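You operate a simulated robot arm through the tools that you are given. There is no shell and no other tool. Be economical: measure what you need, move in short steps, check, and stop when the job is done.

The job below is to be done with a simulated two-armed robot. You get a single attempt, and the scene is never put back.

Task
Take the yellow sponge pad and leave it on top of the blue moulded hatch. Take the orange hardness tester and leave it on the lower shelf of the steel wash bench. Put one of the black steel weights from the middle of the wooden table on the black drip tray. Take the glass cloth ply from the board on the cartons and leave it on top of the green moulded tray. The order is free. Set down upright: orange hardness tester, black steel weight.

The check looks at the end state, three seconds after you hand in, the way a careful person would. Anything else that was tipped, shoved, dropped, spilled or broken makes it a failure. Flat cloth is picked up by pressing the open fingertips on it (5 to 10 N) and closing them slowly along it; thin cloth reads only 2 to 8 mm in the jaws.

Robot
Two 7-joint arms with two-finger parallel grippers on one trunk, on a base that drives. Base frame: it is fixed to the floor where the robot stands at the start and does not move with it; the origin is under the middle of the robot, x ahead of it, y to its left, z up. Readings come in mm, rad, newtons and seconds.
The left shoulder is at the start at [50, 161, 1098], the right one opposite. With the tool pointing down near the work surface each hand reaches from about 100 to 520 mm from the robot's upright axis, wherever it stands, measured 20 degrees to its own side. Places, roughly: black drip tray (17x19x7 cm) [-13100, 9800, 800]; black steel weight (6x5x9 cm) [-13000, 9900, 800]; black steel weight (7x5x9 cm) [-13100, 10100, 800]; black steel weight (8x8x4 cm) [-13200, 10000, 800]; blue moulded hatch (19x17x7 cm) [500, -700, 900]; glass cloth ply (17x11x4 cm) [-11600, 10400, 700]; green moulded tray (23x19x8 cm) [-13200, 10700, 800]; lower shelf of the steel wash bench [-1300, 4800, 400]; orange hardness tester (5x5x10 cm) [600, 2400, 500]; yellow sponge pad (7x10x6 cm) [500, 0, 900]. Payload 3.43 kg a hand.
The tool frame of a hand sits at the grasp point between the pads (the TCP): z along the fingers, y along the line on which they close. The tips reach 30 mm beyond it. Largest opening 94 mm; finger width 28, thickness 10; the body of the gripper, 50 by 96 mm, starts 55 mm behind the TCP.
Orientation is that of the tool frame in the base frame, as a unit quaternion [x, y, z, w]. With the fingers straight down and closing along the base's y, the tool's x points along the base's -x, its y along +y and its z along -z.

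Tools
- The arms move only by the tool play_rows. It takes "left_rows", "right_rows" or both (then of equal length, played together; a hand with none holds still); each is a list of rows, each an object of numbers (a shift or turn left out is 0, a gripper value left out holds the last): "tx", "ty", "tz": the shift along the base's x, y, z in units of 25 mm (1.0 is 25 mm); "wx", "wy", "wz": the turn, a rotation vector about the base's x, y, z in units of 8 degrees (1.0 is 8 degrees); "gripper": the finger opening in mm, from 0 to 94. In form: [{"tx": .., "ty": .., "tz": .., "wx": .., "wy": .., "wz": .., "gripper": ..}, ...]. A call has 1 to 10 rows; each row shifts and turns the commanded pose from where the row before left it. A call with a number of a shift or a turn outside -1 to 1 is refused whole. Each row takes 0.2 s and may step no farther than 50 mm and 0.15 rad from the row before; otherwise, or with a gripper value out of range, the whole call is refused. Where a pose cannot be reached the arm comes as near as it can. A force on the tool above 40 N (or 10 N above the force at the start of the call, whichever is more), or a blocked arm, ends the call early, and 0.2 s more pass. The fingers move at their own pace (about 45 mm/s each) and stop on an object; they squeeze with about 34 N. The grip force told is the motor's: it shows also when the fingers shut on nothing. Time passes only in rows, and 0.2 s behind the last, so rows that do not move let the fingers close. The reply holds the time, the measured pose of the TCP, the force on the tool along the base axes, the opening and the grip force, in the units named above and with some noise, with the torque about the TCP (base axes, N m) and any sound that the robot's microphone picked up.
- Cameras (640 x 400 px; columns grow to the right, rows downward): "scene" is now at [126.2, -35.5, 1245.2]; the picture's right is [-0.39, -0.92, 0.00], its down [-0.34, 0.14, -0.93] and it looks along [0.86, -0.36, -0.36] (base axes); focal length 230 px, centre (320, 200). "left" rides on the left gripper at [76, -14, -102] in its tool frame; the picture's right is [0.18, 0.98, 0.00], its down [-0.75, 0.14, -0.64] and it looks along [-0.63, 0.12, 0.77] (tool axes); focal length 243 px, centre (320, 200). "right" rides on the right gripper at [76, 14, -102] in its tool frame; the picture's right is [-0.18, 0.98, 0.00], its down [-0.75, -0.14, -0.64] and it looks along [-0.63, -0.12, 0.77] (tool axes); focal length 243 px, centre (320, 200). There is no depth. A picture from a camera that has moved, and an enlarged one, comes with that camera's place and axes in the base frame and with its lens.
- get_image(camera): a new picture of that camera. No time passes.
- raise_lower(by): slides the trunk up (or, below 0, down) by that many mm; the arms and the scene camera ride with it, the base frame stays. It gives what a move gives, with no picture.
- drive_base(legs): drives the robot by 1 to 6 legs, each [ahead, left, turn to the left] in mm, mm and rad, along the robot's own axes; the way and the turn of a leg run together, so that a leg with both is an arc; at most 1500 mm and 3.142 rad a leg. The arms and the cameras ride along, it lands a little off, and it stops where it bumps. It gives what a move gives.
- pan_tilt(pan, tilt): turns the head with the scene camera to pan (to the left, within 1.396 rad either way) and tilt (down, from -0.506 to 1.204), counted from straight ahead of the robot. It gives what a move gives.
- close_up(camera, box): a new picture of the part [left, top, right, bottom] of that camera's present view, enlarged. No time passes.
- sign_off(): hands the job in; it is judged then, once.

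Go step by step. Nothing tells you exact positions but the pictures and the camera data: compare them with the known pose of the tool, close in by small moves and look again before you grip or let go. The budget is 165 turns and 122 pictures, counting those below and the enlarged ones. Unless the task says otherwise, let go and move clear before handing in.

The tools are called after "Request:" as name(argument=value, ...) on one line, values as JSON. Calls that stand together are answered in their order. play_rows: Moves the arms, as the interface text tells. Its arguments: {"type":"object","properties":{"left_rows":{"type":"array","items":{"type":"object","properties":{"tx":{"type":"number"},"ty":{"type":"number"},"tz":{"type":"number"},"wx":{"type":"number"},"wy":{"type":"number"},"wz":{"type":"number"},"gripper":{"type":"number"}}}},"right_rows":{"type":"array","items":{"type":"object","properties":{"tx":{"type":"number"},"ty":{"type":"number"},"tz":{"type":"number"},"wx":{"type":"number"},"wy":{"type":"number"},"wz":{"type":"number"},"gripper":{"type":"number"}}}}},"required":[]} The other tools are called the same way: raise_lower (by) slides the trunk up or down; drive_base (legs) drives the base; pan_tilt (pan, tilt) turns the head that bears the scene camera; get_image (camera) takes a picture; close_up (camera, box) takes an enlarged picture of a part of a camera's view; sign_off () hands the job in.

At the start:

```text
clock: 0.0
left_tcp_pos: [409.6, -1.6, 1159.5]
left_orientation: [-0.001, 1.0, 0.0, 0.001]
left_contact_force: [0.3, -0.1, 0.3]
left_torque: [-0.02, 0.0, 0.01]
left_grip_width: 93.9
left_grip_force: 0.1
right_tcp_pos: [296.5, -362.3, 1086.3]
right_orientation: [0.0, 1.0, 0.0, 0.0]
right_contact_force: [0.9, -0.3, -0.3]
right_torque: [-0.04, 0.01, -0.03]
right_grip_width: 94.1
right_grip_force: 0.1
trunk travel left (down, up): [-125.0, 142.0]
robot x, y, heading: [0.8, 1.0, 0.004]
head pan, tilt: [-0.398, 0.372]
```

scene: 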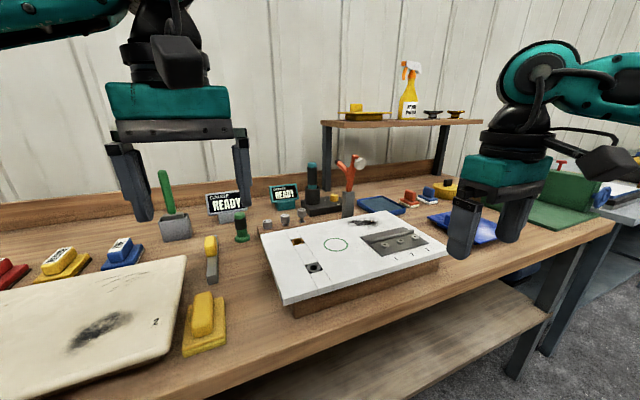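
right: 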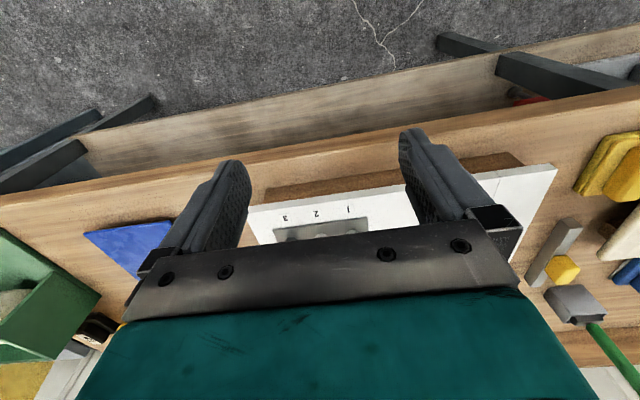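
left: 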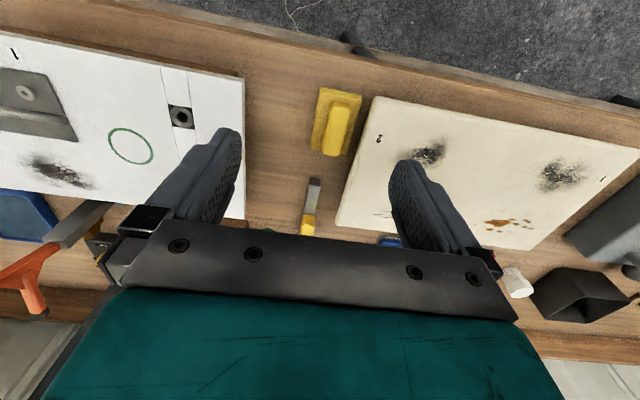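

The yellow pad seems to lie near [490, 40] on the wooden table, with the blue hatch to the right behind the right hand. I'll look more closely at both first.

Request:
close_up(camera="scene", box=[140, 220, 300, 380])

Request:
close_up(camera="scene", box=[360, 150, 600, 300])

Request:
close_up(camera="left", box=[240, 60, 440, 240])

```text
2.50 times, centred on (220, 300) of scene
camera zoom: at [126.2, -35.5, 1245.2], right [-0.39, -0.92, 0.0], down [-0.34, 0.14, -0.93], along [0.86, -0.36, -0.36], focal length 576 px, centre (570, -50)
```

zoom: 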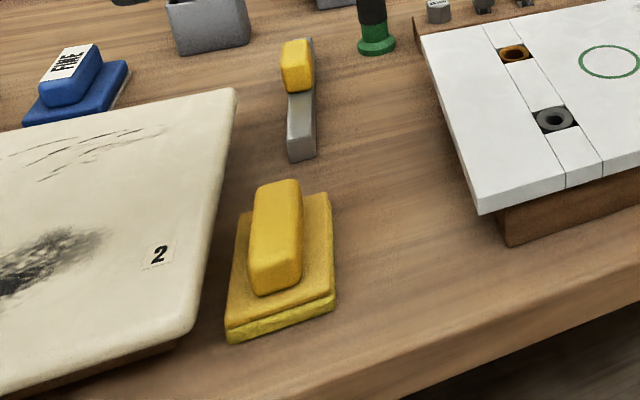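

```text
2.67 times, centred on (480, 225) of scene
camera zoom: at [126.2, -35.5, 1245.2], right [-0.39, -0.92, 0.0], down [-0.34, 0.14, -0.93], along [0.86, -0.36, -0.36], focal length 614 px, centre (-107, 133)
```

zoom: 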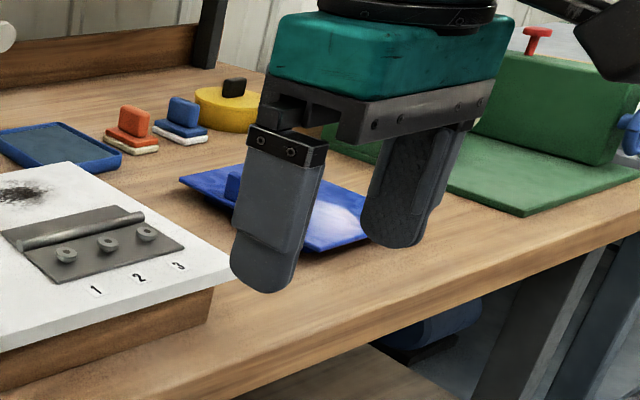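

```text
2.22 times, centred on (340, 150) of left
camera zoom: at [334.2, -15.5, 1263.3], right [-0.19, 0.98, 0.0], down [0.75, 0.14, 0.64], along [0.63, 0.12, -0.77], focal length 539 px, centre (276, 311)
```

zoom: 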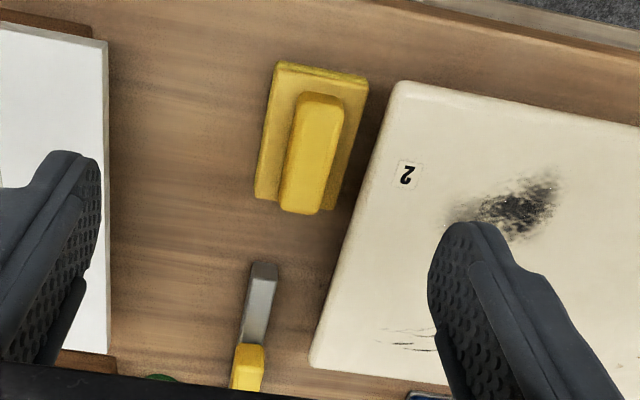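

The pad's handle top is at about [474, 35, 929], running along x, and it is about 3 cm wide. I'll bring the left hand above it with a 62 mm opening to clear the cream board, then look again.

Request:
play_rows(left_rows=[{"tx": 0.66, "ty": 0.37, "tz": -0.9, "gripper": 62}, {"tx": 0.66, "ty": 0.37, "tz": -1}, {"tx": 0.66, "ty": 0.37, "tz": -1}, {"tx": 0.66, "ty": 0.37, "tz": -1}, {"tz": -1}, {"tz": -1}, {"tz": -0.5}, {}])

Request:
get_image(camera="left")

Request:
get_image(camera="scene")

```text
clock: 1.8
left_tcp_pos: [474.4, 35.3, 999.9]
left_orientation: [-0.001, 1.0, 0.0, 0.0]
left_contact_force: [-0.2, 0.6, 0.7]
left_torque: [0.02, 0.0, -0.01]
left_grip_width: 62.1
left_grip_force: 0.0
right_tcp_pos: [297.8, -361.8, 1086.1]
right_orientation: [0.0, 1.0, 0.0, 0.0]
right_contact_force: [0.4, -0.2, 0.2]
right_torque: [0.05, -0.04, -0.01]
right_grip_width: 94.1
right_grip_force: 0.1
trunk travel left (down, up): [-125.0, 142.0]
robot x, y, heading: [2.2, 0.0, 0.003]
head pan, tilt: [-0.398, 0.372]
```

```text
115 pictures are left
camera left: at [399.8, 21.6, 1103.4], right [-0.19, 0.98, 0.0], down [0.75, 0.14, 0.64], along [0.63, 0.12, -0.77], focal length 243 px, centre (320, 200)
```

left: 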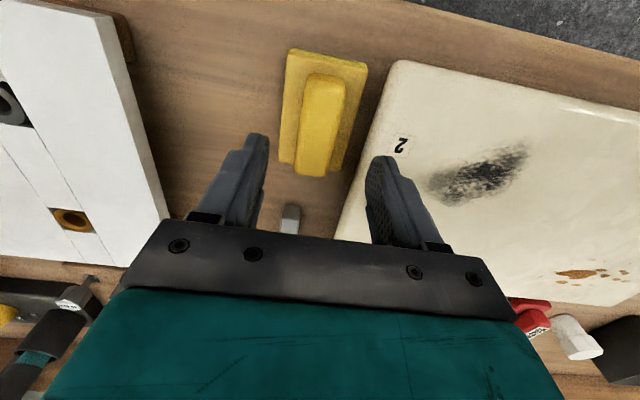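

```text
114 pictures are left
camera scene: at [126.2, -35.5, 1245.2], right [-0.39, -0.92, 0.0], down [-0.34, 0.14, -0.93], along [0.86, -0.36, -0.36], focal length 230 px, centre (320, 200)
```

scene: 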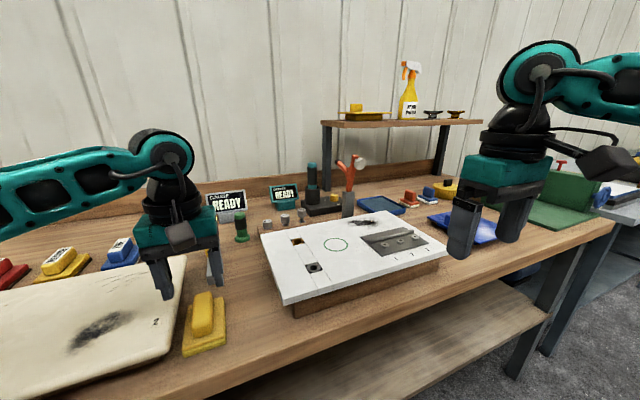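

The hand is centred over the handle to within a few mm. I'll go down with a slight turn and grip.

Request:
play_rows(left_rows=[{"ty": 0.08, "tz": -0.8, "wz": 0.5}, {"tz": -0.8}, {"tz": -0.8}, {"tz": -0.65}, {}])

Request:
get_image(camera="left")

Request:
close_up(camera="scene", box=[120, 240, 280, 360])

```text
clock: 2.6
left_tcp_pos: [475.1, 36.2, 961.1]
left_orientation: [-0.035, 0.999, -0.003, 0.006]
left_contact_force: [-10.7, 1.0, 15.3]
left_torque: [0.55, 0.55, 0.4]
left_grip_width: 63.0
left_grip_force: 0.8
right_tcp_pos: [297.6, -361.3, 1086.4]
right_orientation: [0.0, 1.0, 0.0, 0.001]
right_contact_force: [-0.2, -0.4, -0.2]
right_torque: [0.01, 0.01, 0.01]
right_grip_width: 94.3
right_grip_force: 0.0
trunk travel left (down, up): [-125.0, 142.0]
robot x, y, heading: [-1.1, 2.3, 0.0]
head pan, tilt: [-0.398, 0.372]
stopped in row 3 (left hand): the force on the tool passed its limit (the readings are from after the stop); the commanded pose is now the measured one
```

```text
113 pictures are left
camera left: at [398.9, 18.0, 1062.8], right [-0.25, 0.97, -0.01], down [0.73, 0.2, 0.65], along [0.63, 0.16, -0.76], focal length 243 px, centre (320, 200)
```

left: 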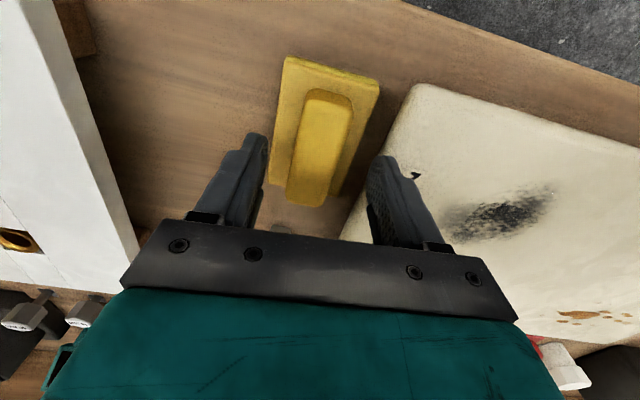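

```text
3.33 times, centred on (200, 300) of scene
camera zoom: at [124.7, -35.4, 1245.5], right [-0.39, -0.92, 0.0], down [-0.33, 0.14, -0.93], along [0.86, -0.36, -0.36], focal length 767 px, centre (720, -133)
```

zoom: 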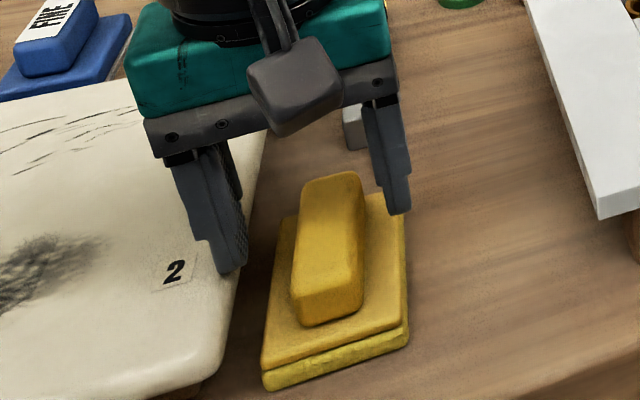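

The +y finger touched the top of the cream board (z≈931), and the handle is a bit higher and nearer than I took it to be, about [462, 34.5, 940]. I'll back up, narrow the opening to 46 mm and shift.

Request:
play_rows(left_rows=[{"tz": 0.6}, {"tx": -0.5, "ty": -0.1, "wz": 0.2, "gripper": 46}, {}])

Request:
close_up(camera="scene", box=[120, 240, 280, 360])

Request:
close_up(camera="left", box=[220, 40, 440, 240])

```text
clock: 3.4
left_tcp_pos: [465.7, 34.7, 973.5]
left_orientation: [-0.052, 0.999, -0.004, 0.005]
left_contact_force: [0.7, 0.5, 0.4]
left_torque: [0.0, -0.04, 0.01]
left_grip_width: 46.0
left_grip_force: 0.0
right_tcp_pos: [297.6, -362.6, 1086.2]
right_orientation: [0.001, 1.0, 0.001, 0.0]
right_contact_force: [-0.6, -0.4, 0.1]
right_torque: [-0.01, 0.02, -0.05]
right_grip_width: 94.1
right_grip_force: 0.0
trunk travel left (down, up): [-125.0, 142.0]
robot x, y, heading: [0.5, 6.7, -0.004]
head pan, tilt: [-0.398, 0.372]
```

```text
3.33 times, centred on (200, 300) of scene
camera zoom: at [126.2, -35.5, 1245.1], right [-0.39, -0.92, 0.0], down [-0.34, 0.14, -0.93], along [0.86, -0.36, -0.36], focal length 767 px, centre (720, -133)
```

zoom: 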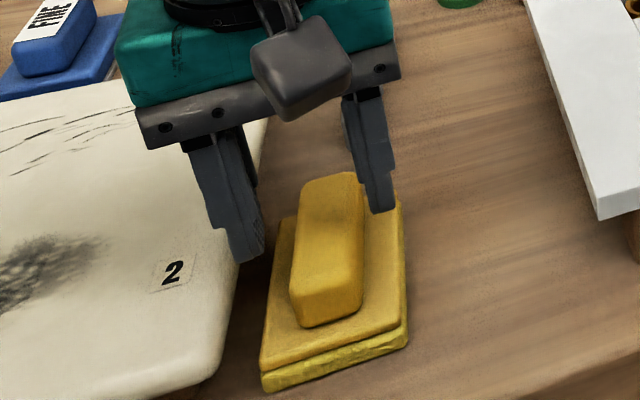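

```text
2.00 times, centred on (330, 140) of left
camera zoom: at [390.0, 13.2, 1075.3], right [-0.28, 0.96, -0.01], down [0.73, 0.22, 0.65], along [0.63, 0.18, -0.76], focal length 485 px, centre (300, 320)
```

zoom: 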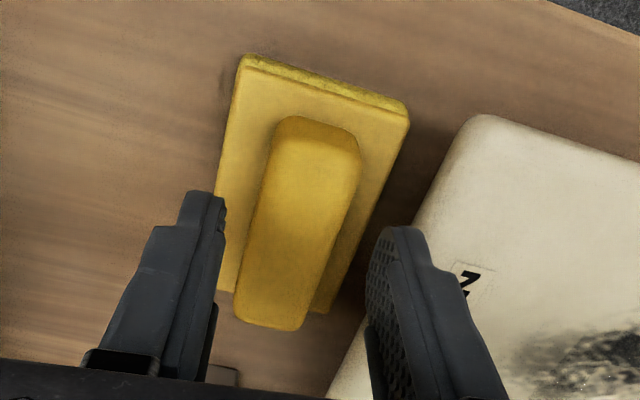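

The handle centre is at about [467, 32], so I'll shift 2 mm, go down to z≈936 and close.

Request:
play_rows(left_rows=[{"ty": -0.09, "tz": -0.4}, {"tz": -0.4}, {"tz": -0.4}, {"tz": -0.3}, {"gripper": 10}, {}, {}, {}])

Request:
close_up(camera="scene", box=[120, 240, 280, 360])

```text
clock: 5.2
left_tcp_pos: [464.9, 32.2, 935.5]
left_orientation: [-0.049, 0.999, -0.003, 0.007]
left_contact_force: [0.4, 2.0, 8.1]
left_torque: [0.08, 0.03, -0.29]
left_grip_width: 30.7
left_grip_force: 34.2
right_tcp_pos: [297.9, -361.6, 1085.3]
right_orientation: [0.0, 1.0, 0.0, 0.0]
right_contact_force: [0.0, 0.5, 0.3]
right_torque: [0.01, 0.02, 0.04]
right_grip_width: 94.1
right_grip_force: 0.1
trunk travel left (down, up): [-125.0, 142.0]
robot x, y, heading: [1.4, -0.9, 0.001]
head pan, tilt: [-0.398, 0.372]
```

```text
3.33 times, centred on (200, 300) of scene
camera zoom: at [125.8, -35.3, 1245.3], right [-0.39, -0.92, 0.0], down [-0.34, 0.14, -0.93], along [0.86, -0.36, -0.36], focal length 767 px, centre (720, -133)
```

zoom: 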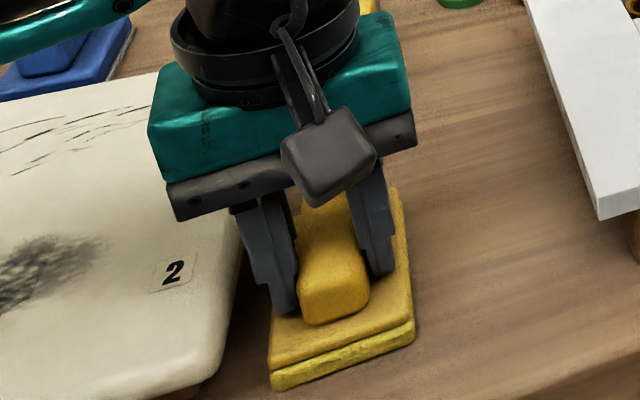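

The handle is held (30.7 mm, 34 N). I'll lift straight up and look to the right along the path to the hatch.

Request:
play_rows(left_rows=[{"tz": 0.5}, {"tz": 1}, {"tz": 1}, {"tz": 1}, {"tz": 1}, {"tz": 1}, {"tz": 1}])

Request:
pan_tilt(pan=-0.95, tilt=0.4)

Request:
get_image(camera="scene")

Request:
get_image(camera="left")

```text
clock: 6.8
left_tcp_pos: [466.4, 30.3, 1099.3]
left_orientation: [-0.05, 0.999, -0.003, 0.006]
left_contact_force: [0.2, -0.5, 0.0]
left_torque: [0.02, 0.05, 0.0]
left_grip_width: 30.2
left_grip_force: 34.1
right_tcp_pos: [297.6, -362.6, 1085.7]
right_orientation: [0.0, 1.0, 0.001, 0.0]
right_contact_force: [0.2, 0.2, 0.3]
right_torque: [-0.01, 0.02, -0.03]
right_grip_width: 94.1
right_grip_force: 0.0
trunk travel left (down, up): [-125.0, 142.0]
robot x, y, heading: [-2.5, 1.6, 0.002]
head pan, tilt: [-0.398, 0.372]
```

```text
clock: 7.7
left_tcp_pos: [466.3, 30.9, 1098.2]
left_orientation: [-0.051, 0.999, -0.003, 0.006]
left_contact_force: [-0.1, -0.5, -0.8]
left_torque: [0.0, 0.03, 0.03]
left_grip_width: 29.5
left_grip_force: 34.7
right_tcp_pos: [296.8, -361.5, 1086.2]
right_orientation: [0.001, 1.0, 0.0, 0.0]
right_contact_force: [-0.1, 1.1, -0.8]
right_torque: [0.0, -0.02, 0.0]
right_grip_width: 94.0
right_grip_force: 0.0
trunk travel left (down, up): [-125.0, 142.0]
robot x, y, heading: [-1.6, -0.4, -0.001]
head pan, tilt: [-0.949, 0.4]
```

```text
108 pictures are left
camera scene: at [94.6, -74.7, 1242.6], right [-0.81, -0.58, 0.0], down [-0.23, 0.32, -0.92], along [0.54, -0.75, -0.39], focal length 230 px, centre (320, 200)
```

scene: 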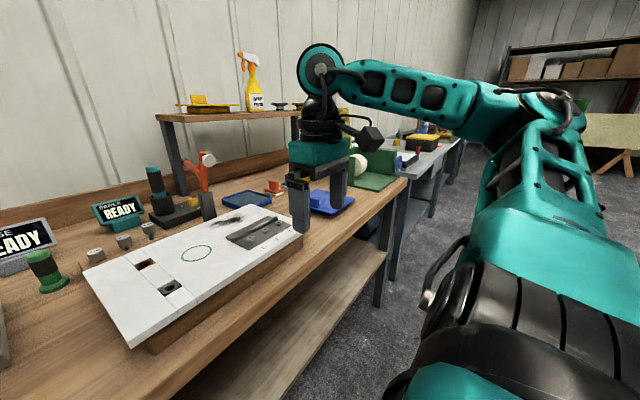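

```text
107 pictures are left
camera left: at [390.2, 10.2, 1199.8], right [-0.28, 0.96, -0.01], down [0.73, 0.22, 0.65], along [0.63, 0.18, -0.76], focal length 243 px, centre (320, 200)
```

left: 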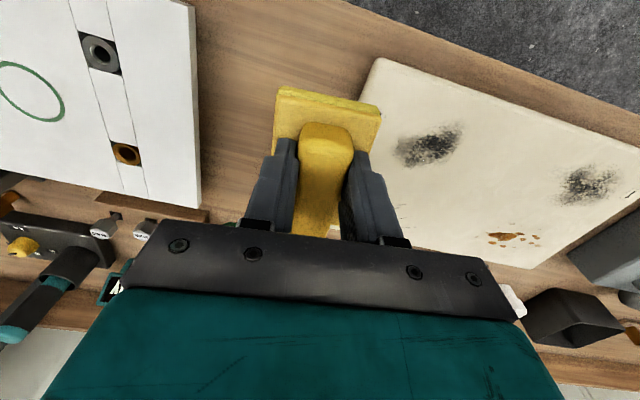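

The sponge is firmly held and hanging level. I'll lift the right hand a bit and drive 450 mm to the right, then look.

Request:
play_rows(right_rows=[{"tz": 1}, {"tz": 1}, {"tz": 1}, {"tz": 1}])

Request:
drive_base(legs=[[0, -500, 0]])

Request:
pan_tilt(pan=-0.4, tilt=0.5)

Request:
get_image(camera="scene")

```text
clock: 8.7
left_tcp_pos: [464.7, 31.5, 1098.4]
left_orientation: [-0.05, 0.999, -0.004, 0.006]
left_contact_force: [0.2, -0.5, -0.4]
left_torque: [0.01, -0.01, -0.01]
left_grip_width: 29.3
left_grip_force: 34.6
right_tcp_pos: [298.5, -361.3, 1185.7]
right_orientation: [0.0, 1.0, 0.0, 0.0]
right_contact_force: [-0.2, -0.3, 0.0]
right_torque: [0.0, -0.01, -0.02]
right_grip_width: 93.9
right_grip_force: 0.1
trunk travel left (down, up): [-125.0, 142.0]
robot x, y, heading: [-1.1, -1.7, -0.001]
head pan, tilt: [-0.949, 0.4]
```

```text
clock: 11.6
left_tcp_pos: [466.2, -453.5, 1097.6]
left_orientation: [-0.054, 0.999, -0.004, 0.006]
left_contact_force: [0.0, -0.7, -0.3]
left_torque: [0.02, 0.01, -0.01]
left_grip_width: 29.0
left_grip_force: 34.2
right_tcp_pos: [303.1, -848.8, 1184.8]
right_orientation: [-0.003, 1.0, 0.0, 0.001]
right_contact_force: [0.5, 0.3, 0.0]
right_torque: [-0.02, 0.03, -0.02]
right_grip_width: 94.0
right_grip_force: 0.0
trunk travel left (down, up): [-125.0, 142.0]
robot x, y, heading: [0.4, -486.6, 0.002]
head pan, tilt: [-0.949, 0.4]
```

```text
clock: 12.6
left_tcp_pos: [467.6, -453.5, 1098.1]
left_orientation: [-0.053, 0.999, -0.003, 0.007]
left_contact_force: [-0.8, 0.6, -1.4]
left_torque: [-0.01, 0.01, 0.0]
left_grip_width: 28.7
left_grip_force: 34.2
right_tcp_pos: [302.3, -848.1, 1184.7]
right_orientation: [-0.003, 1.0, -0.001, 0.0]
right_contact_force: [0.3, 0.7, 0.7]
right_torque: [0.01, 0.01, -0.02]
right_grip_width: 93.8
right_grip_force: 0.0
trunk travel left (down, up): [-125.0, 142.0]
robot x, y, heading: [1.3, -489.6, 0.008]
head pan, tilt: [-0.4, 0.499]
```

```text
106 pictures are left
camera scene: at [126.0, -522.0, 1233.5], right [-0.38, -0.92, 0.0], down [-0.44, 0.18, -0.88], along [0.81, -0.34, -0.48], focal length 230 px, centre (320, 200)
```

scene: 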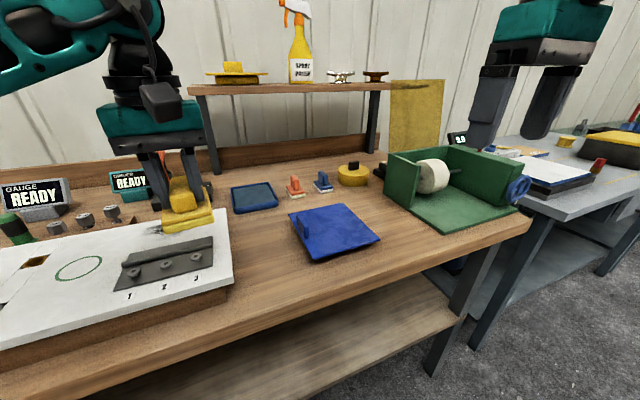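

Request:
close_up(camera="scene", box=[260, 170, 420, 280])

```text
3.64 times, centred on (340, 225) of scene
camera zoom: at [126.0, -522.0, 1233.5], right [-0.38, -0.92, 0.0], down [-0.44, 0.18, -0.88], along [0.81, -0.34, -0.48], focal length 837 px, centre (247, 109)
```

zoom: 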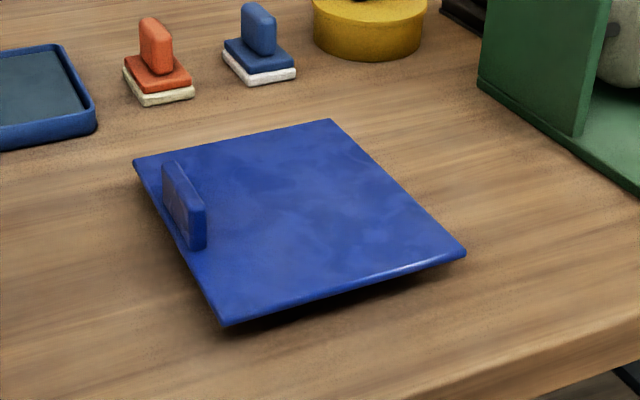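

The hatch plate spans roughly x 470–660, y −820…−654, with its handle along the left edge. I'll drive further right and a little ahead so the sponge hangs over the plate's free part.

Request:
drive_base(legs=[[50, -305, 0]])

Request:
pan_tilt(pan=0.0, tilt=0.6)

Request:
get_image(camera="left")

Request:
get_image(camera="scene")

```text
clock: 14.7
left_tcp_pos: [518.2, -756.1, 1097.3]
left_orientation: [-0.051, 0.999, -0.003, 0.006]
left_contact_force: [0.0, 0.1, -0.4]
left_torque: [0.03, 0.03, 0.03]
left_grip_width: 29.0
left_grip_force: 33.8
right_tcp_pos: [349.9, -1149.7, 1184.6]
right_orientation: [0.0, 1.0, 0.0, 0.0]
right_contact_force: [0.8, 0.8, 0.1]
right_torque: [0.0, 0.06, -0.02]
right_grip_width: 94.0
right_grip_force: 0.0
trunk travel left (down, up): [-125.0, 142.0]
robot x, y, heading: [52.8, -784.3, 0.002]
head pan, tilt: [-0.4, 0.499]
```

```text
clock: 15.5
left_tcp_pos: [517.6, -755.8, 1098.1]
left_orientation: [-0.05, 0.999, -0.003, 0.006]
left_contact_force: [-0.4, 0.2, -0.5]
left_torque: [0.02, 0.05, 0.02]
left_grip_width: 29.0
left_grip_force: 34.5
right_tcp_pos: [350.0, -1149.2, 1184.6]
right_orientation: [0.0, 1.0, 0.0, 0.0]
right_contact_force: [0.3, -0.1, -0.6]
right_torque: [-0.03, -0.02, 0.01]
right_grip_width: 94.0
right_grip_force: 0.0
trunk travel left (down, up): [-125.0, 142.0]
robot x, y, heading: [51.8, -789.0, 0.001]
head pan, tilt: [0.0, 0.6]
```

```text
104 pictures are left
camera left: at [442.0, -776.8, 1200.0], right [-0.28, 0.96, -0.01], down [0.73, 0.22, 0.65], along [0.63, 0.18, -0.76], focal length 243 px, centre (320, 200)
```

left: 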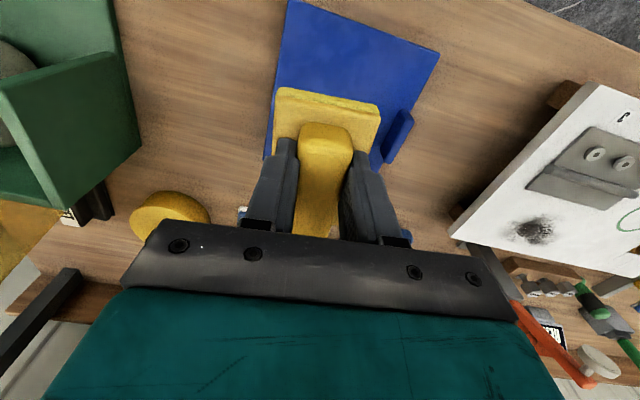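

```text
103 pictures are left
camera scene: at [180.7, -786.7, 1224.4], right [0.0, -1.0, 0.0], down [-0.56, 0.0, -0.83], along [0.83, 0.0, -0.56], focal length 230 px, centre (320, 200)
```

scene: 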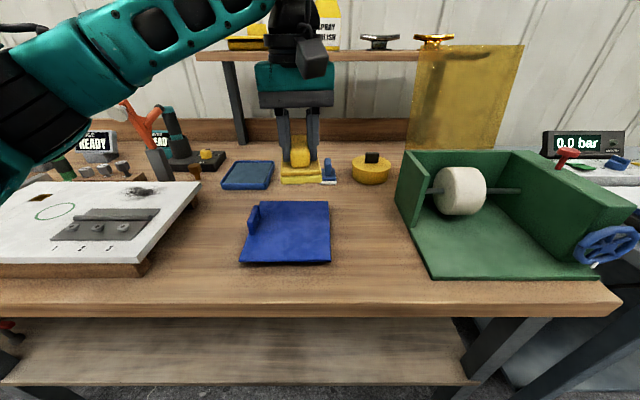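

The plate measures about x 458–657, y −806…−641, with its handle near y −655. I'll lower the sponge toward [543, −742], stop above the plate and look.

Request:
play_rows(left_rows=[{"tx": 0.5, "ty": 0.28, "tz": -0.5}, {"tx": 0.5, "ty": 0.28, "tz": -1}, {"tz": -1}, {"tz": -1}, {"tz": -1}, {}])

Request:
close_up(camera="scene", box=[200, 130, 380, 290])

Request:
get_image(camera="left")

```text
clock: 16.9
left_tcp_pos: [542.1, -741.2, 984.8]
left_orientation: [-0.05, 0.999, -0.003, 0.006]
left_contact_force: [-0.6, 0.6, -0.7]
left_torque: [-0.02, -0.02, -0.02]
left_grip_width: 28.7
left_grip_force: 34.0
right_tcp_pos: [351.1, -1148.4, 1184.2]
right_orientation: [0.0, 1.0, 0.0, -0.001]
right_contact_force: [-0.6, 0.5, 0.0]
right_torque: [0.01, 0.01, 0.01]
right_grip_width: 94.1
right_grip_force: 0.0
trunk travel left (down, up): [-125.0, 142.0]
robot x, y, heading: [52.5, -788.5, 0.001]
head pan, tilt: [0.0, 0.6]
```

```text
2.50 times, centred on (290, 210) of scene
camera zoom: at [180.6, -786.6, 1224.4], right [0.0, -1.0, 0.0], down [-0.56, 0.0, -0.83], along [0.83, 0.0, -0.56], focal length 576 px, centre (395, 175)
```

zoom: 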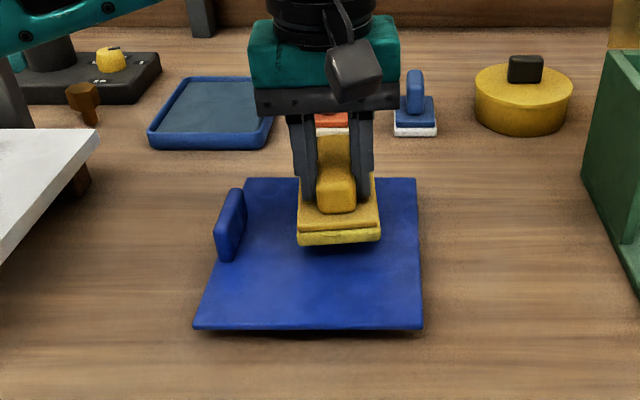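

```text
101 pictures are left
camera left: at [468.5, -762.2, 1087.1], right [-0.28, 0.96, -0.01], down [0.73, 0.22, 0.65], along [0.63, 0.18, -0.76], focal length 243 px, centre (320, 200)
```

left: 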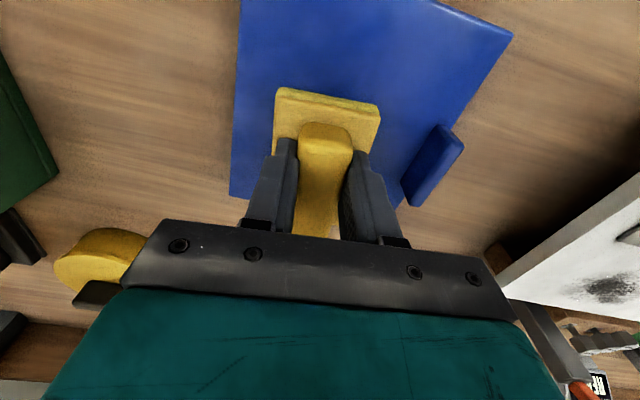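

The sponge is well positioned over the plate. I'll lower it slowly to contact.

Request:
play_rows(left_rows=[{"tz": -0.4}, {"tz": -0.3}, {"tz": -0.2}, {}])

Request:
close_up(camera="scene", box=[200, 130, 380, 290])

```text
clock: 17.9
left_tcp_pos: [543.6, -742.6, 964.1]
left_orientation: [-0.051, 0.999, -0.005, 0.008]
left_contact_force: [1.8, 2.8, 12.3]
left_torque: [0.22, 0.31, -0.04]
left_grip_width: 28.9
left_grip_force: 34.2
right_tcp_pos: [350.0, -1149.6, 1185.4]
right_orientation: [0.0, 1.0, 0.001, 0.0]
right_contact_force: [0.4, -0.3, 0.3]
right_torque: [-0.03, -0.01, 0.02]
right_grip_width: 93.8
right_grip_force: 0.0
trunk travel left (down, up): [-125.0, 142.0]
robot x, y, heading: [52.8, -787.5, -0.004]
head pan, tilt: [0.0, 0.6]
```

```text
2.50 times, centred on (290, 210) of scene
camera zoom: at [180.0, -786.5, 1224.7], right [0.0, -1.0, 0.0], down [-0.56, 0.0, -0.83], along [0.83, 0.0, -0.56], focal length 576 px, centre (395, 175)
```

zoom: 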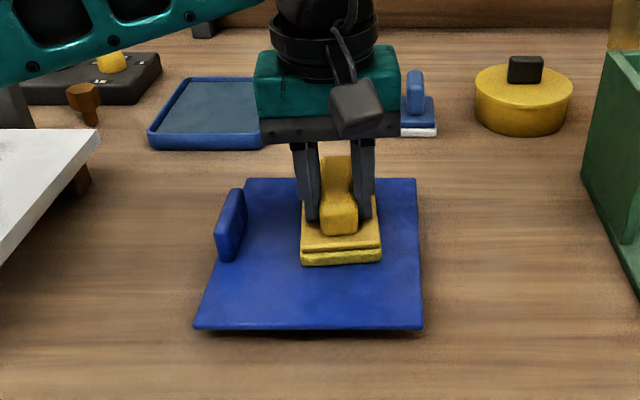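

Contact is made (12 N) and the sponge rests flat on the plate. I'll open and lift clear.

Request:
play_rows(left_rows=[{"tz": 0.06, "gripper": 52}, {}, {}, {"tz": 0.5}, {"tz": 1}, {"tz": 1}, {"tz": 1}, {"tz": 1}, {"tz": 1}])

Request:
get_image(camera="scene")

```text
clock: 19.9
left_tcp_pos: [543.2, -742.3, 1102.0]
left_orientation: [-0.05, 0.999, -0.004, 0.007]
left_contact_force: [1.0, 0.4, 1.1]
left_torque: [-0.03, -0.02, -0.03]
left_grip_width: 51.9
left_grip_force: 0.0
right_tcp_pos: [350.3, -1148.9, 1184.7]
right_orientation: [0.001, 1.0, -0.001, 0.0]
right_contact_force: [-0.3, 0.7, 0.2]
right_torque: [-0.03, 0.05, 0.02]
right_grip_width: 94.0
right_grip_force: 0.1
trunk travel left (down, up): [-125.0, 142.0]
robot x, y, heading: [51.0, -788.0, 0.0]
head pan, tilt: [0.0, 0.6]
```

```text
99 pictures are left
camera scene: at [180.5, -786.7, 1224.4], right [0.0, -1.0, 0.0], down [-0.56, 0.0, -0.83], along [0.83, 0.0, -0.56], focal length 230 px, centre (320, 200)
```

scene: 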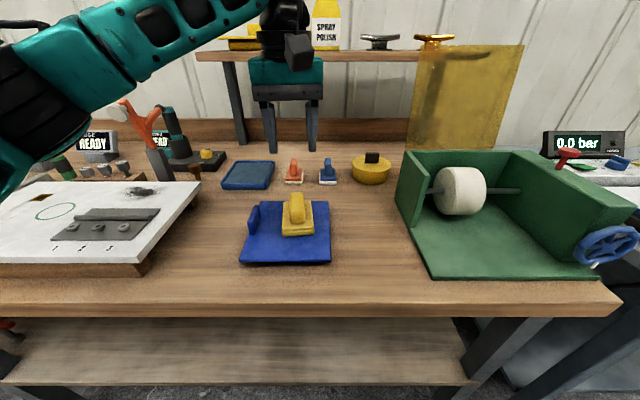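

The sponge lies on the hatch. Next is the hardness tester near [600, 2400, 500]; I'll tuck the left hand in, back off and look to the left.

Request:
play_rows(left_rows=[{"tz": 1}, {"tx": -1, "ty": 1, "tz": 1}, {"tx": -1, "ty": 1, "tz": 0.5}, {"tx": -1, "ty": 1}, {"tx": -1, "ty": 1}, {"tx": -1, "ty": 1}, {"tx": -1, "ty": 1}, {"tx": -1, "ty": 1}])

Request:
drive_base(legs=[[-500, 0, 0]])

Request:
pan_tilt(pan=1.1, tilt=0.2)

Request:
get_image(camera="scene")

```text
clock: 21.7
left_tcp_pos: [366.4, -567.8, 1166.4]
left_orientation: [-0.05, 0.999, -0.003, 0.006]
left_contact_force: [-0.3, 0.5, 0.0]
left_torque: [-0.02, 0.02, 0.04]
left_grip_width: 52.1
left_grip_force: 0.0
right_tcp_pos: [349.7, -1147.7, 1186.5]
right_orientation: [0.0, 1.0, -0.001, 0.0]
right_contact_force: [-0.7, 0.1, 0.0]
right_torque: [0.03, 0.0, -0.01]
right_grip_width: 94.1
right_grip_force: 0.1
trunk travel left (down, up): [-125.0, 142.0]
robot x, y, heading: [50.3, -785.9, -0.001]
head pan, tilt: [0.0, 0.6]
```

```text
clock: 24.7
left_tcp_pos: [-131.6, -568.3, 1166.0]
left_orientation: [-0.049, 0.999, -0.003, 0.006]
left_contact_force: [0.2, 1.2, 0.0]
left_torque: [0.0, -0.02, 0.0]
left_grip_width: 51.8
left_grip_force: 0.1
right_tcp_pos: [-149.7, -1149.1, 1183.6]
right_orientation: [0.002, 1.0, 0.0, 0.001]
right_contact_force: [0.5, -0.7, -0.2]
right_torque: [-0.02, 0.02, -0.02]
right_grip_width: 94.2
right_grip_force: 0.0
trunk travel left (down, up): [-125.0, 142.0]
robot x, y, heading: [-446.9, -785.7, -0.004]
head pan, tilt: [0.0, 0.6]
```

```text
clock: 26.0
left_tcp_pos: [-130.9, -566.8, 1165.1]
left_orientation: [-0.049, 0.999, -0.003, 0.006]
left_contact_force: [-0.6, -0.3, 0.1]
left_torque: [0.02, -0.01, 0.0]
left_grip_width: 52.0
left_grip_force: 0.2
right_tcp_pos: [-148.4, -1148.6, 1184.9]
right_orientation: [0.002, 1.0, 0.0, -0.001]
right_contact_force: [1.3, 0.7, 0.3]
right_torque: [-0.03, -0.02, -0.01]
right_grip_width: 93.9
right_grip_force: 0.2
trunk travel left (down, up): [-125.0, 142.0]
robot x, y, heading: [-445.1, -784.6, -0.005]
head pan, tilt: [1.1, 0.201]
```

```text
98 pictures are left
camera scene: at [-363.8, -703.1, 1261.2], right [0.89, -0.46, 0.0], down [-0.09, -0.18, -0.98], along [0.45, 0.87, -0.2], focal length 230 px, centre (320, 200)
```

scene: 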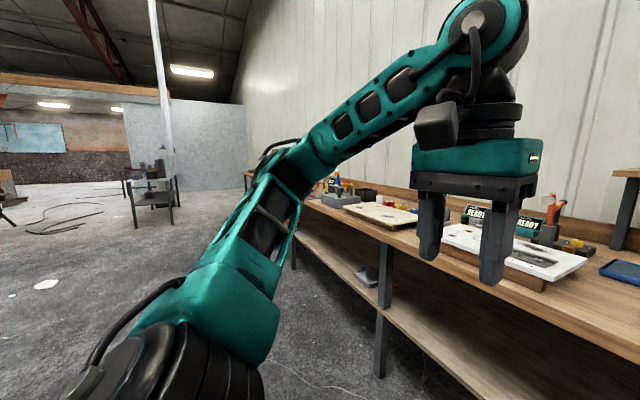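

The aisle beside the table is clear. I'll drive left along it and look ahead toward [600, 2400].

Request:
drive_base(legs=[[0, 1250, 0], [0, 1150, 0]])

Request:
pan_tilt(pan=0.6, tilt=0.35)

Request:
get_image(camera="scene")

```text
clock: 37.7
left_tcp_pos: [-176.0, 1821.7, 1166.4]
left_orientation: [-0.059, 0.998, -0.002, 0.006]
left_contact_force: [-0.1, -0.1, 0.5]
left_torque: [-0.02, 0.0, -0.02]
left_grip_width: 51.8
left_grip_force: 0.0
right_tcp_pos: [-182.1, 1239.0, 1184.9]
right_orientation: [-0.01, 1.0, 0.0, 0.0]
right_contact_force: [-0.2, -0.4, -0.3]
right_torque: [0.01, 0.02, 0.02]
right_grip_width: 94.2
right_grip_force: 0.0
trunk travel left (down, up): [-125.0, 142.0]
robot x, y, heading: [-485.1, 1594.9, 0.019]
head pan, tilt: [1.1, 0.201]
```

```text
clock: 38.6
left_tcp_pos: [-176.3, 1822.2, 1165.6]
left_orientation: [-0.059, 0.998, -0.003, 0.006]
left_contact_force: [-0.3, 0.2, 0.3]
left_torque: [-0.03, -0.02, -0.07]
left_grip_width: 52.3
left_grip_force: 0.0
right_tcp_pos: [-182.0, 1240.1, 1185.3]
right_orientation: [-0.009, 1.0, 0.0, -0.001]
right_contact_force: [0.4, 0.4, -0.3]
right_torque: [0.01, 0.01, 0.02]
right_grip_width: 93.8
right_grip_force: 0.2
trunk travel left (down, up): [-125.0, 142.0]
robot x, y, heading: [-491.2, 1597.3, 0.023]
head pan, tilt: [0.6, 0.351]
```

```text
97 pictures are left
camera scene: at [-371.2, 1651.7, 1247.2], right [0.58, -0.81, 0.0], down [-0.28, -0.2, -0.94], along [0.76, 0.55, -0.34], focal length 230 px, centre (320, 200)
```

scene: 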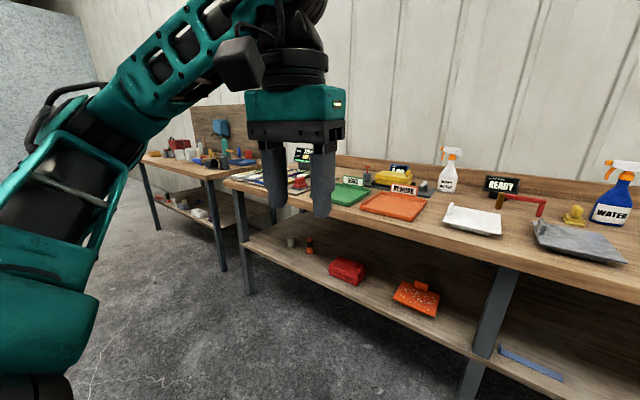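

The small orange item on the lower shelf at pixel (309, 246) matches the tester's place. I'll enlarge it.

Request:
close_up(camera="scene", box=[220, 160, 380, 310])

```text
2.67 times, centred on (300, 235) of scene
camera zoom: at [-371.2, 1651.7, 1247.2], right [0.58, -0.81, 0.0], down [-0.28, -0.2, -0.94], along [0.76, 0.55, -0.34], focal length 614 px, centre (373, 107)
```

zoom: 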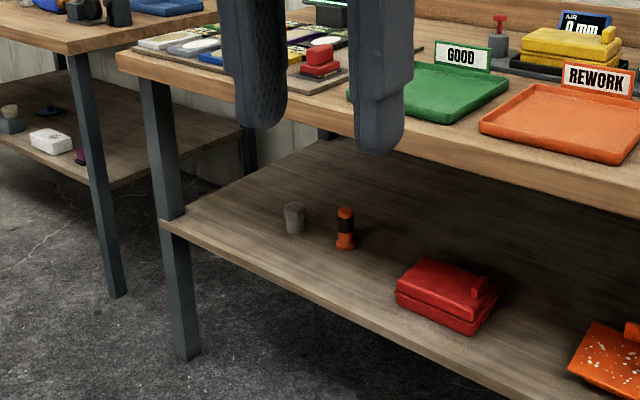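

It is a standing cylinder at about [598, 2437] on the lower shelf (z≈445), so it must be grasped from the front with a tilted tool. I'll lower the trunk and shape the left arm in free space, then drive in.

Request:
raise_lower(by=-120)

Request:
play_rows(left_rows=[{"tz": -1, "wz": -0.75, "gripper": 90}, {"tz": -1, "tx": 0.4, "wy": -0.9}, {"tz": -1, "tx": 0.4, "wy": -0.9}, {"tz": -1, "tx": 0.4, "wy": -0.9}, {"tz": -1, "tx": 0.4, "wy": -0.9}, {"tz": -1, "tx": 0.4, "wy": -0.9}, {"tz": -1, "tx": 0.4, "wy": -0.9}, {"tz": -1, "tx": 0.4, "wy": -0.85}, {"tz": -1, "tx": 0.4}, {"tz": -1, "tx": 0.4}])

Request:
get_image(camera="left")

```text
clock: 40.1
left_tcp_pos: [-176.5, 1821.2, 1045.8]
left_orientation: [-0.059, 0.998, -0.003, 0.006]
left_contact_force: [0.5, -0.4, 0.9]
left_torque: [0.02, -0.02, 0.01]
left_grip_width: 52.0
left_grip_force: 0.1
right_tcp_pos: [-182.3, 1240.7, 1065.0]
right_orientation: [-0.009, 1.0, 0.0, 0.001]
right_contact_force: [-0.2, 0.4, -0.2]
right_torque: [-0.04, 0.01, 0.03]
right_grip_width: 94.3
right_grip_force: 0.1
trunk travel left (down, up): [-5.0, 262.0]
robot x, y, heading: [-488.3, 1596.0, 0.022]
head pan, tilt: [0.6, 0.351]
```

```text
clock: 42.3
left_tcp_pos: [-52.0, 1820.0, 800.6]
left_orientation: [-0.005, 0.904, -0.006, 0.428]
left_contact_force: [-0.1, 0.8, 0.3]
left_torque: [-0.01, 0.05, 0.01]
left_grip_width: 90.1
left_grip_force: 0.1
left hand out of reach, approached as far as the arm can: row 6, 7, 8
right_tcp_pos: [-181.9, 1239.3, 1064.8]
right_orientation: [-0.009, 1.0, 0.001, 0.0]
right_contact_force: [-0.3, -0.5, 0.5]
right_torque: [0.01, 0.0, -0.01]
right_grip_width: 94.2
right_grip_force: 0.0
trunk travel left (down, up): [-5.0, 262.0]
robot x, y, heading: [-487.7, 1596.8, 0.02]
head pan, tilt: [0.6, 0.351]
```

```text
95 pictures are left
camera left: at [-178.6, 1806.6, 807.4], right [-0.12, 0.98, -0.16], down [-0.02, 0.16, 0.99], along [0.99, 0.12, 0.0], focal length 243 px, centre (320, 200)
```

left: 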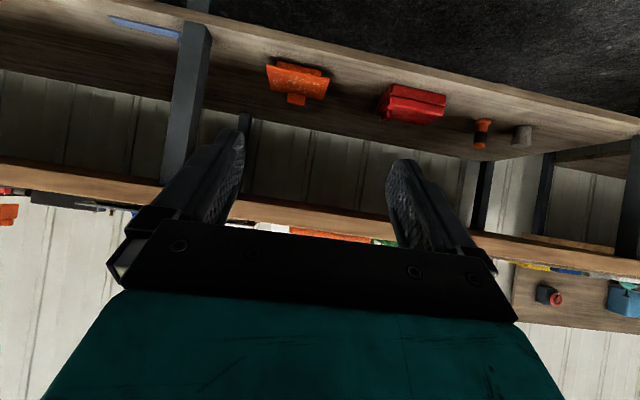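

The tool is tilted about 51° and everything follows. I'll continue down to about z 520 and a bit forward.

Request:
play_rows(left_rows=[{"tz": -1, "tx": 0.4}, {"tz": -1, "tx": 0.4}, {"tz": -1, "tx": 0.4}, {"tz": -1, "tx": 0.4}, {"tz": -1, "tx": 0.4}, {"tz": -1, "tx": 0.4}, {"tz": -1, "tx": 0.4}, {"tz": -1, "tx": 0.4}, {"tz": -1, "tx": 0.4}, {"tz": -1, "tx": 0.4}])

Request:
get_image(camera="scene")

```text
clock: 44.5
left_tcp_pos: [6.9, 1852.8, 701.4]
left_orientation: [0.001, 0.904, -0.013, 0.428]
left_contact_force: [-0.6, 0.3, 0.7]
left_torque: [0.0, 0.0, -0.01]
left_grip_width: 89.9
left_grip_force: 0.0
left hand out of reach, approached as far as the arm can: row 3, 4, 5, 6, 7, 8, 9, 10
right_tcp_pos: [-182.4, 1239.6, 1065.4]
right_orientation: [-0.009, 1.0, 0.0, 0.0]
right_contact_force: [-0.2, -0.2, -0.8]
right_torque: [-0.01, -0.01, -0.02]
right_grip_width: 94.0
right_grip_force: 0.1
trunk travel left (down, up): [-5.0, 262.0]
robot x, y, heading: [-488.5, 1598.2, 0.019]
head pan, tilt: [0.6, 0.351]
```

```text
94 pictures are left
camera scene: at [-371.2, 1651.7, 1127.2], right [0.58, -0.81, 0.0], down [-0.28, -0.2, -0.94], along [0.76, 0.55, -0.34], focal length 230 px, centre (320, 200)
```

scene: 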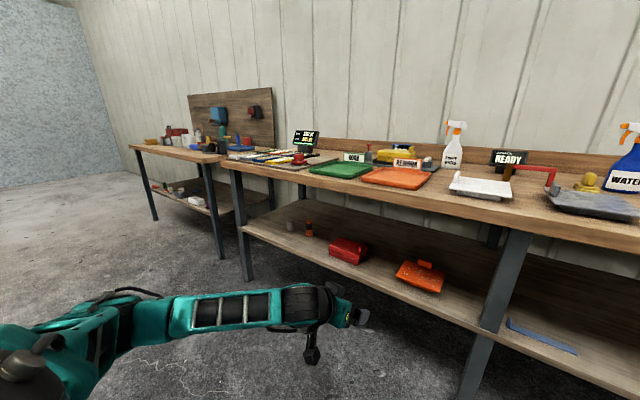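

The arm is stopping at z≈701, probably at a joint limit. I'll try coming closer in x while keeping the height command, and look at the arm.

Request:
play_rows(left_rows=[{"tx": -1}, {"tx": -1}, {"tx": -1}, {"tx": -1}, {"tx": -1}, {"tx": -1}, {}])

Request:
pan_tilt(pan=0.8, tilt=0.9)

Request:
get_image(camera="scene")

```text
clock: 46.1
left_tcp_pos: [-128.9, 1887.1, 692.8]
left_orientation: [-0.004, 0.904, -0.008, 0.427]
left_contact_force: [-0.7, 0.0, -0.4]
left_torque: [0.01, 0.03, -0.03]
left_grip_width: 89.7
left_grip_force: 0.0
left hand out of reach, approached as far as the arm can: row 1, 2, 3
right_tcp_pos: [-181.3, 1238.7, 1065.2]
right_orientation: [-0.009, 1.0, 0.0, -0.001]
right_contact_force: [0.1, 0.4, -0.6]
right_torque: [0.01, 0.0, -0.03]
right_grip_width: 94.1
right_grip_force: 0.1
trunk travel left (down, up): [-5.0, 262.0]
robot x, y, heading: [-485.8, 1595.9, 0.023]
head pan, tilt: [0.6, 0.351]
```

```text
clock: 47.1
left_tcp_pos: [-128.7, 1887.7, 692.6]
left_orientation: [-0.005, 0.903, -0.007, 0.429]
left_contact_force: [-0.1, 0.2, -1.0]
left_torque: [-0.04, 0.0, -0.02]
left_grip_width: 90.0
left_grip_force: 0.1
right_tcp_pos: [-182.1, 1240.5, 1065.1]
right_orientation: [-0.01, 1.0, 0.0, 0.0]
right_contact_force: [-0.2, -0.3, -1.0]
right_torque: [0.01, 0.0, 0.02]
right_grip_width: 94.0
right_grip_force: 0.0
trunk travel left (down, up): [-5.0, 262.0]
robot x, y, heading: [-486.2, 1593.8, 0.02]
head pan, tilt: [0.799, 0.901]
```

```text
93 pictures are left
camera scene: at [-395.3, 1652.7, 1079.7], right [0.73, -0.68, 0.0], down [-0.54, -0.57, -0.62], along [0.43, 0.45, -0.78], focal length 230 px, centre (320, 200)
```

scene: 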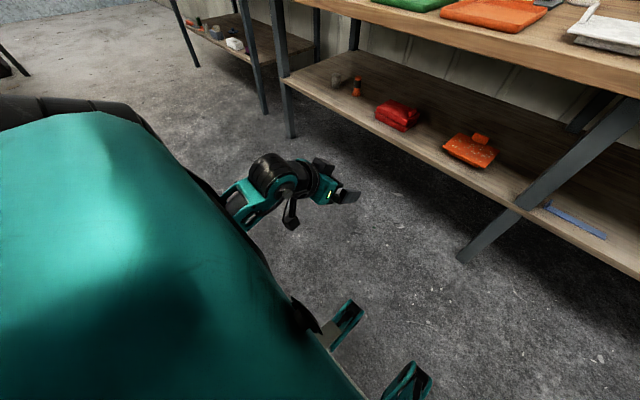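

Out-of-reach rows seem to reset the command, and the arm is free again here. I'll try moving straight down from here, and inward in y.

Request:
play_rows(left_rows=[{"tz": -1}, {"tz": -1}, {"tz": -1}, {"tz": -1}, {"tz": -1}, {"tz": -1}, {"tz": -1}])

```text
clock: 48.7
left_tcp_pos: [-129.2, 1889.9, 664.1]
left_orientation: [-0.004, 0.904, -0.011, 0.428]
left_contact_force: [-0.5, -0.2, 0.2]
left_torque: [0.03, -0.03, -0.02]
left_grip_width: 89.8
left_grip_force: 0.0
left hand out of reach, approached as far as the arm can: row 1, 2, 3, 4, 5, 6, 7
right_tcp_pos: [-183.0, 1239.6, 1065.1]
right_orientation: [-0.01, 1.0, 0.0, 0.0]
right_contact_force: [-0.7, 0.5, -0.3]
right_torque: [0.0, -0.01, -0.03]
right_grip_width: 94.0
right_grip_force: 0.2
trunk travel left (down, up): [-5.0, 262.0]
robot x, y, heading: [-487.7, 1597.3, 0.021]
head pan, tilt: [0.799, 0.901]
```

Geometry suggests the arm is too folded: the wrist is close to the shoulder. I'll stretch forward first, where the forearm runs shallower, and then lower.

Request:
play_rows(left_rows=[{"tz": 1, "tx": 1, "ty": -0.4}, {"tx": 1, "ty": -0.4, "tz": 0.6}, {"tx": 1, "ty": -0.4}, {"tx": 1, "ty": -0.4}, {"tx": 1, "ty": -0.4}, {"tx": 1, "ty": -0.4}, {"tx": 1, "ty": -0.4}, {"tx": 1, "ty": -0.4}, {"tx": 1, "ty": -0.4}, {"tx": 1, "ty": -0.4}])

Request:
play_rows(left_rows=[{"tx": 1}, {"tx": 1}, {"tx": 1}, {"tx": 1}, {"tz": -1}, {"tz": -1}, {"tz": -1}, {"tz": -1}, {"tz": -1}])

```text
clock: 50.9
left_tcp_pos: [-123.0, 1888.3, 668.8]
left_orientation: [-0.004, 0.904, -0.01, 0.427]
left_contact_force: [0.0, -0.1, 0.0]
left_torque: [0.01, 0.03, 0.01]
left_grip_width: 89.9
left_grip_force: 0.1
left hand out of reach, approached as far as the arm can: row 1, 2, 3, 4, 5, 6, 7, 8, 9, 10
right_tcp_pos: [-180.9, 1239.5, 1065.5]
right_orientation: [-0.01, 1.0, 0.0, -0.001]
right_contact_force: [0.7, -0.5, 0.0]
right_torque: [-0.01, 0.0, 0.0]
right_grip_width: 93.9
right_grip_force: 0.1
trunk travel left (down, up): [-5.0, 262.0]
robot x, y, heading: [-487.1, 1594.2, 0.019]
head pan, tilt: [0.799, 0.901]
```

```text
clock: 52.9
left_tcp_pos: [-108.2, 1890.6, 664.4]
left_orientation: [-0.003, 0.904, -0.012, 0.427]
left_contact_force: [0.2, -0.7, 0.6]
left_torque: [0.04, -0.02, 0.04]
left_grip_width: 89.8
left_grip_force: 0.1
left hand out of reach, approached as far as the arm can: row 1, 2, 3, 4, 5, 6, 7, 8, 9
right_tcp_pos: [-181.1, 1238.9, 1065.3]
right_orientation: [-0.01, 1.0, 0.0, 0.0]
right_contact_force: [-0.1, 0.1, -0.1]
right_torque: [0.05, 0.0, 0.02]
right_grip_width: 93.9
right_grip_force: 0.1
trunk travel left (down, up): [-5.0, 262.0]
robot x, y, heading: [-486.0, 1593.8, 0.018]
head pan, tilt: [0.799, 0.901]
```

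It is stuck at a limit, so I'll back out: raise and untilt, then extend.

Request:
play_rows(left_rows=[{"wy": 0.9}, {"wy": 0.9, "tz": 0.5}, {"wy": 0.9, "tz": 1}, {"wy": 0.9, "tz": 1}, {"wy": 0.9, "tz": 1}, {"wy": 0.9, "tz": 1}, {"wy": 0.5, "tz": 1}, {"tz": 1}, {"tz": 1}, {"tz": 1}])

Request:
get_image(camera="scene")

```text
clock: 55.1
left_tcp_pos: [-108.7, 1891.5, 878.3]
left_orientation: [-0.007, 1.0, -0.003, 0.03]
left_contact_force: [0.2, -0.2, 0.1]
left_torque: [0.01, -0.03, 0.0]
left_grip_width: 90.0
left_grip_force: 0.0
right_tcp_pos: [-182.5, 1240.0, 1065.5]
right_orientation: [-0.01, 1.0, 0.0, 0.0]
right_contact_force: [0.1, 0.7, -0.3]
right_torque: [0.0, 0.0, -0.02]
right_grip_width: 94.0
right_grip_force: 0.1
trunk travel left (down, up): [-5.0, 262.0]
robot x, y, heading: [-487.7, 1596.7, 0.019]
head pan, tilt: [0.799, 0.901]
```

```text
92 pictures are left
camera scene: at [-395.4, 1652.7, 1079.6], right [0.73, -0.68, 0.0], down [-0.54, -0.57, -0.62], along [0.42, 0.45, -0.78], focal length 230 px, centre (320, 200)
```

scene: 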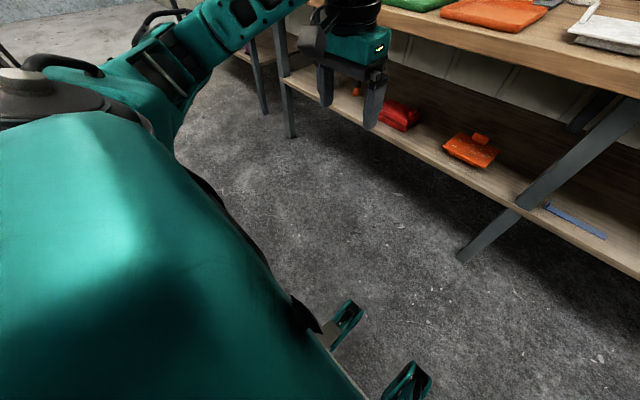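

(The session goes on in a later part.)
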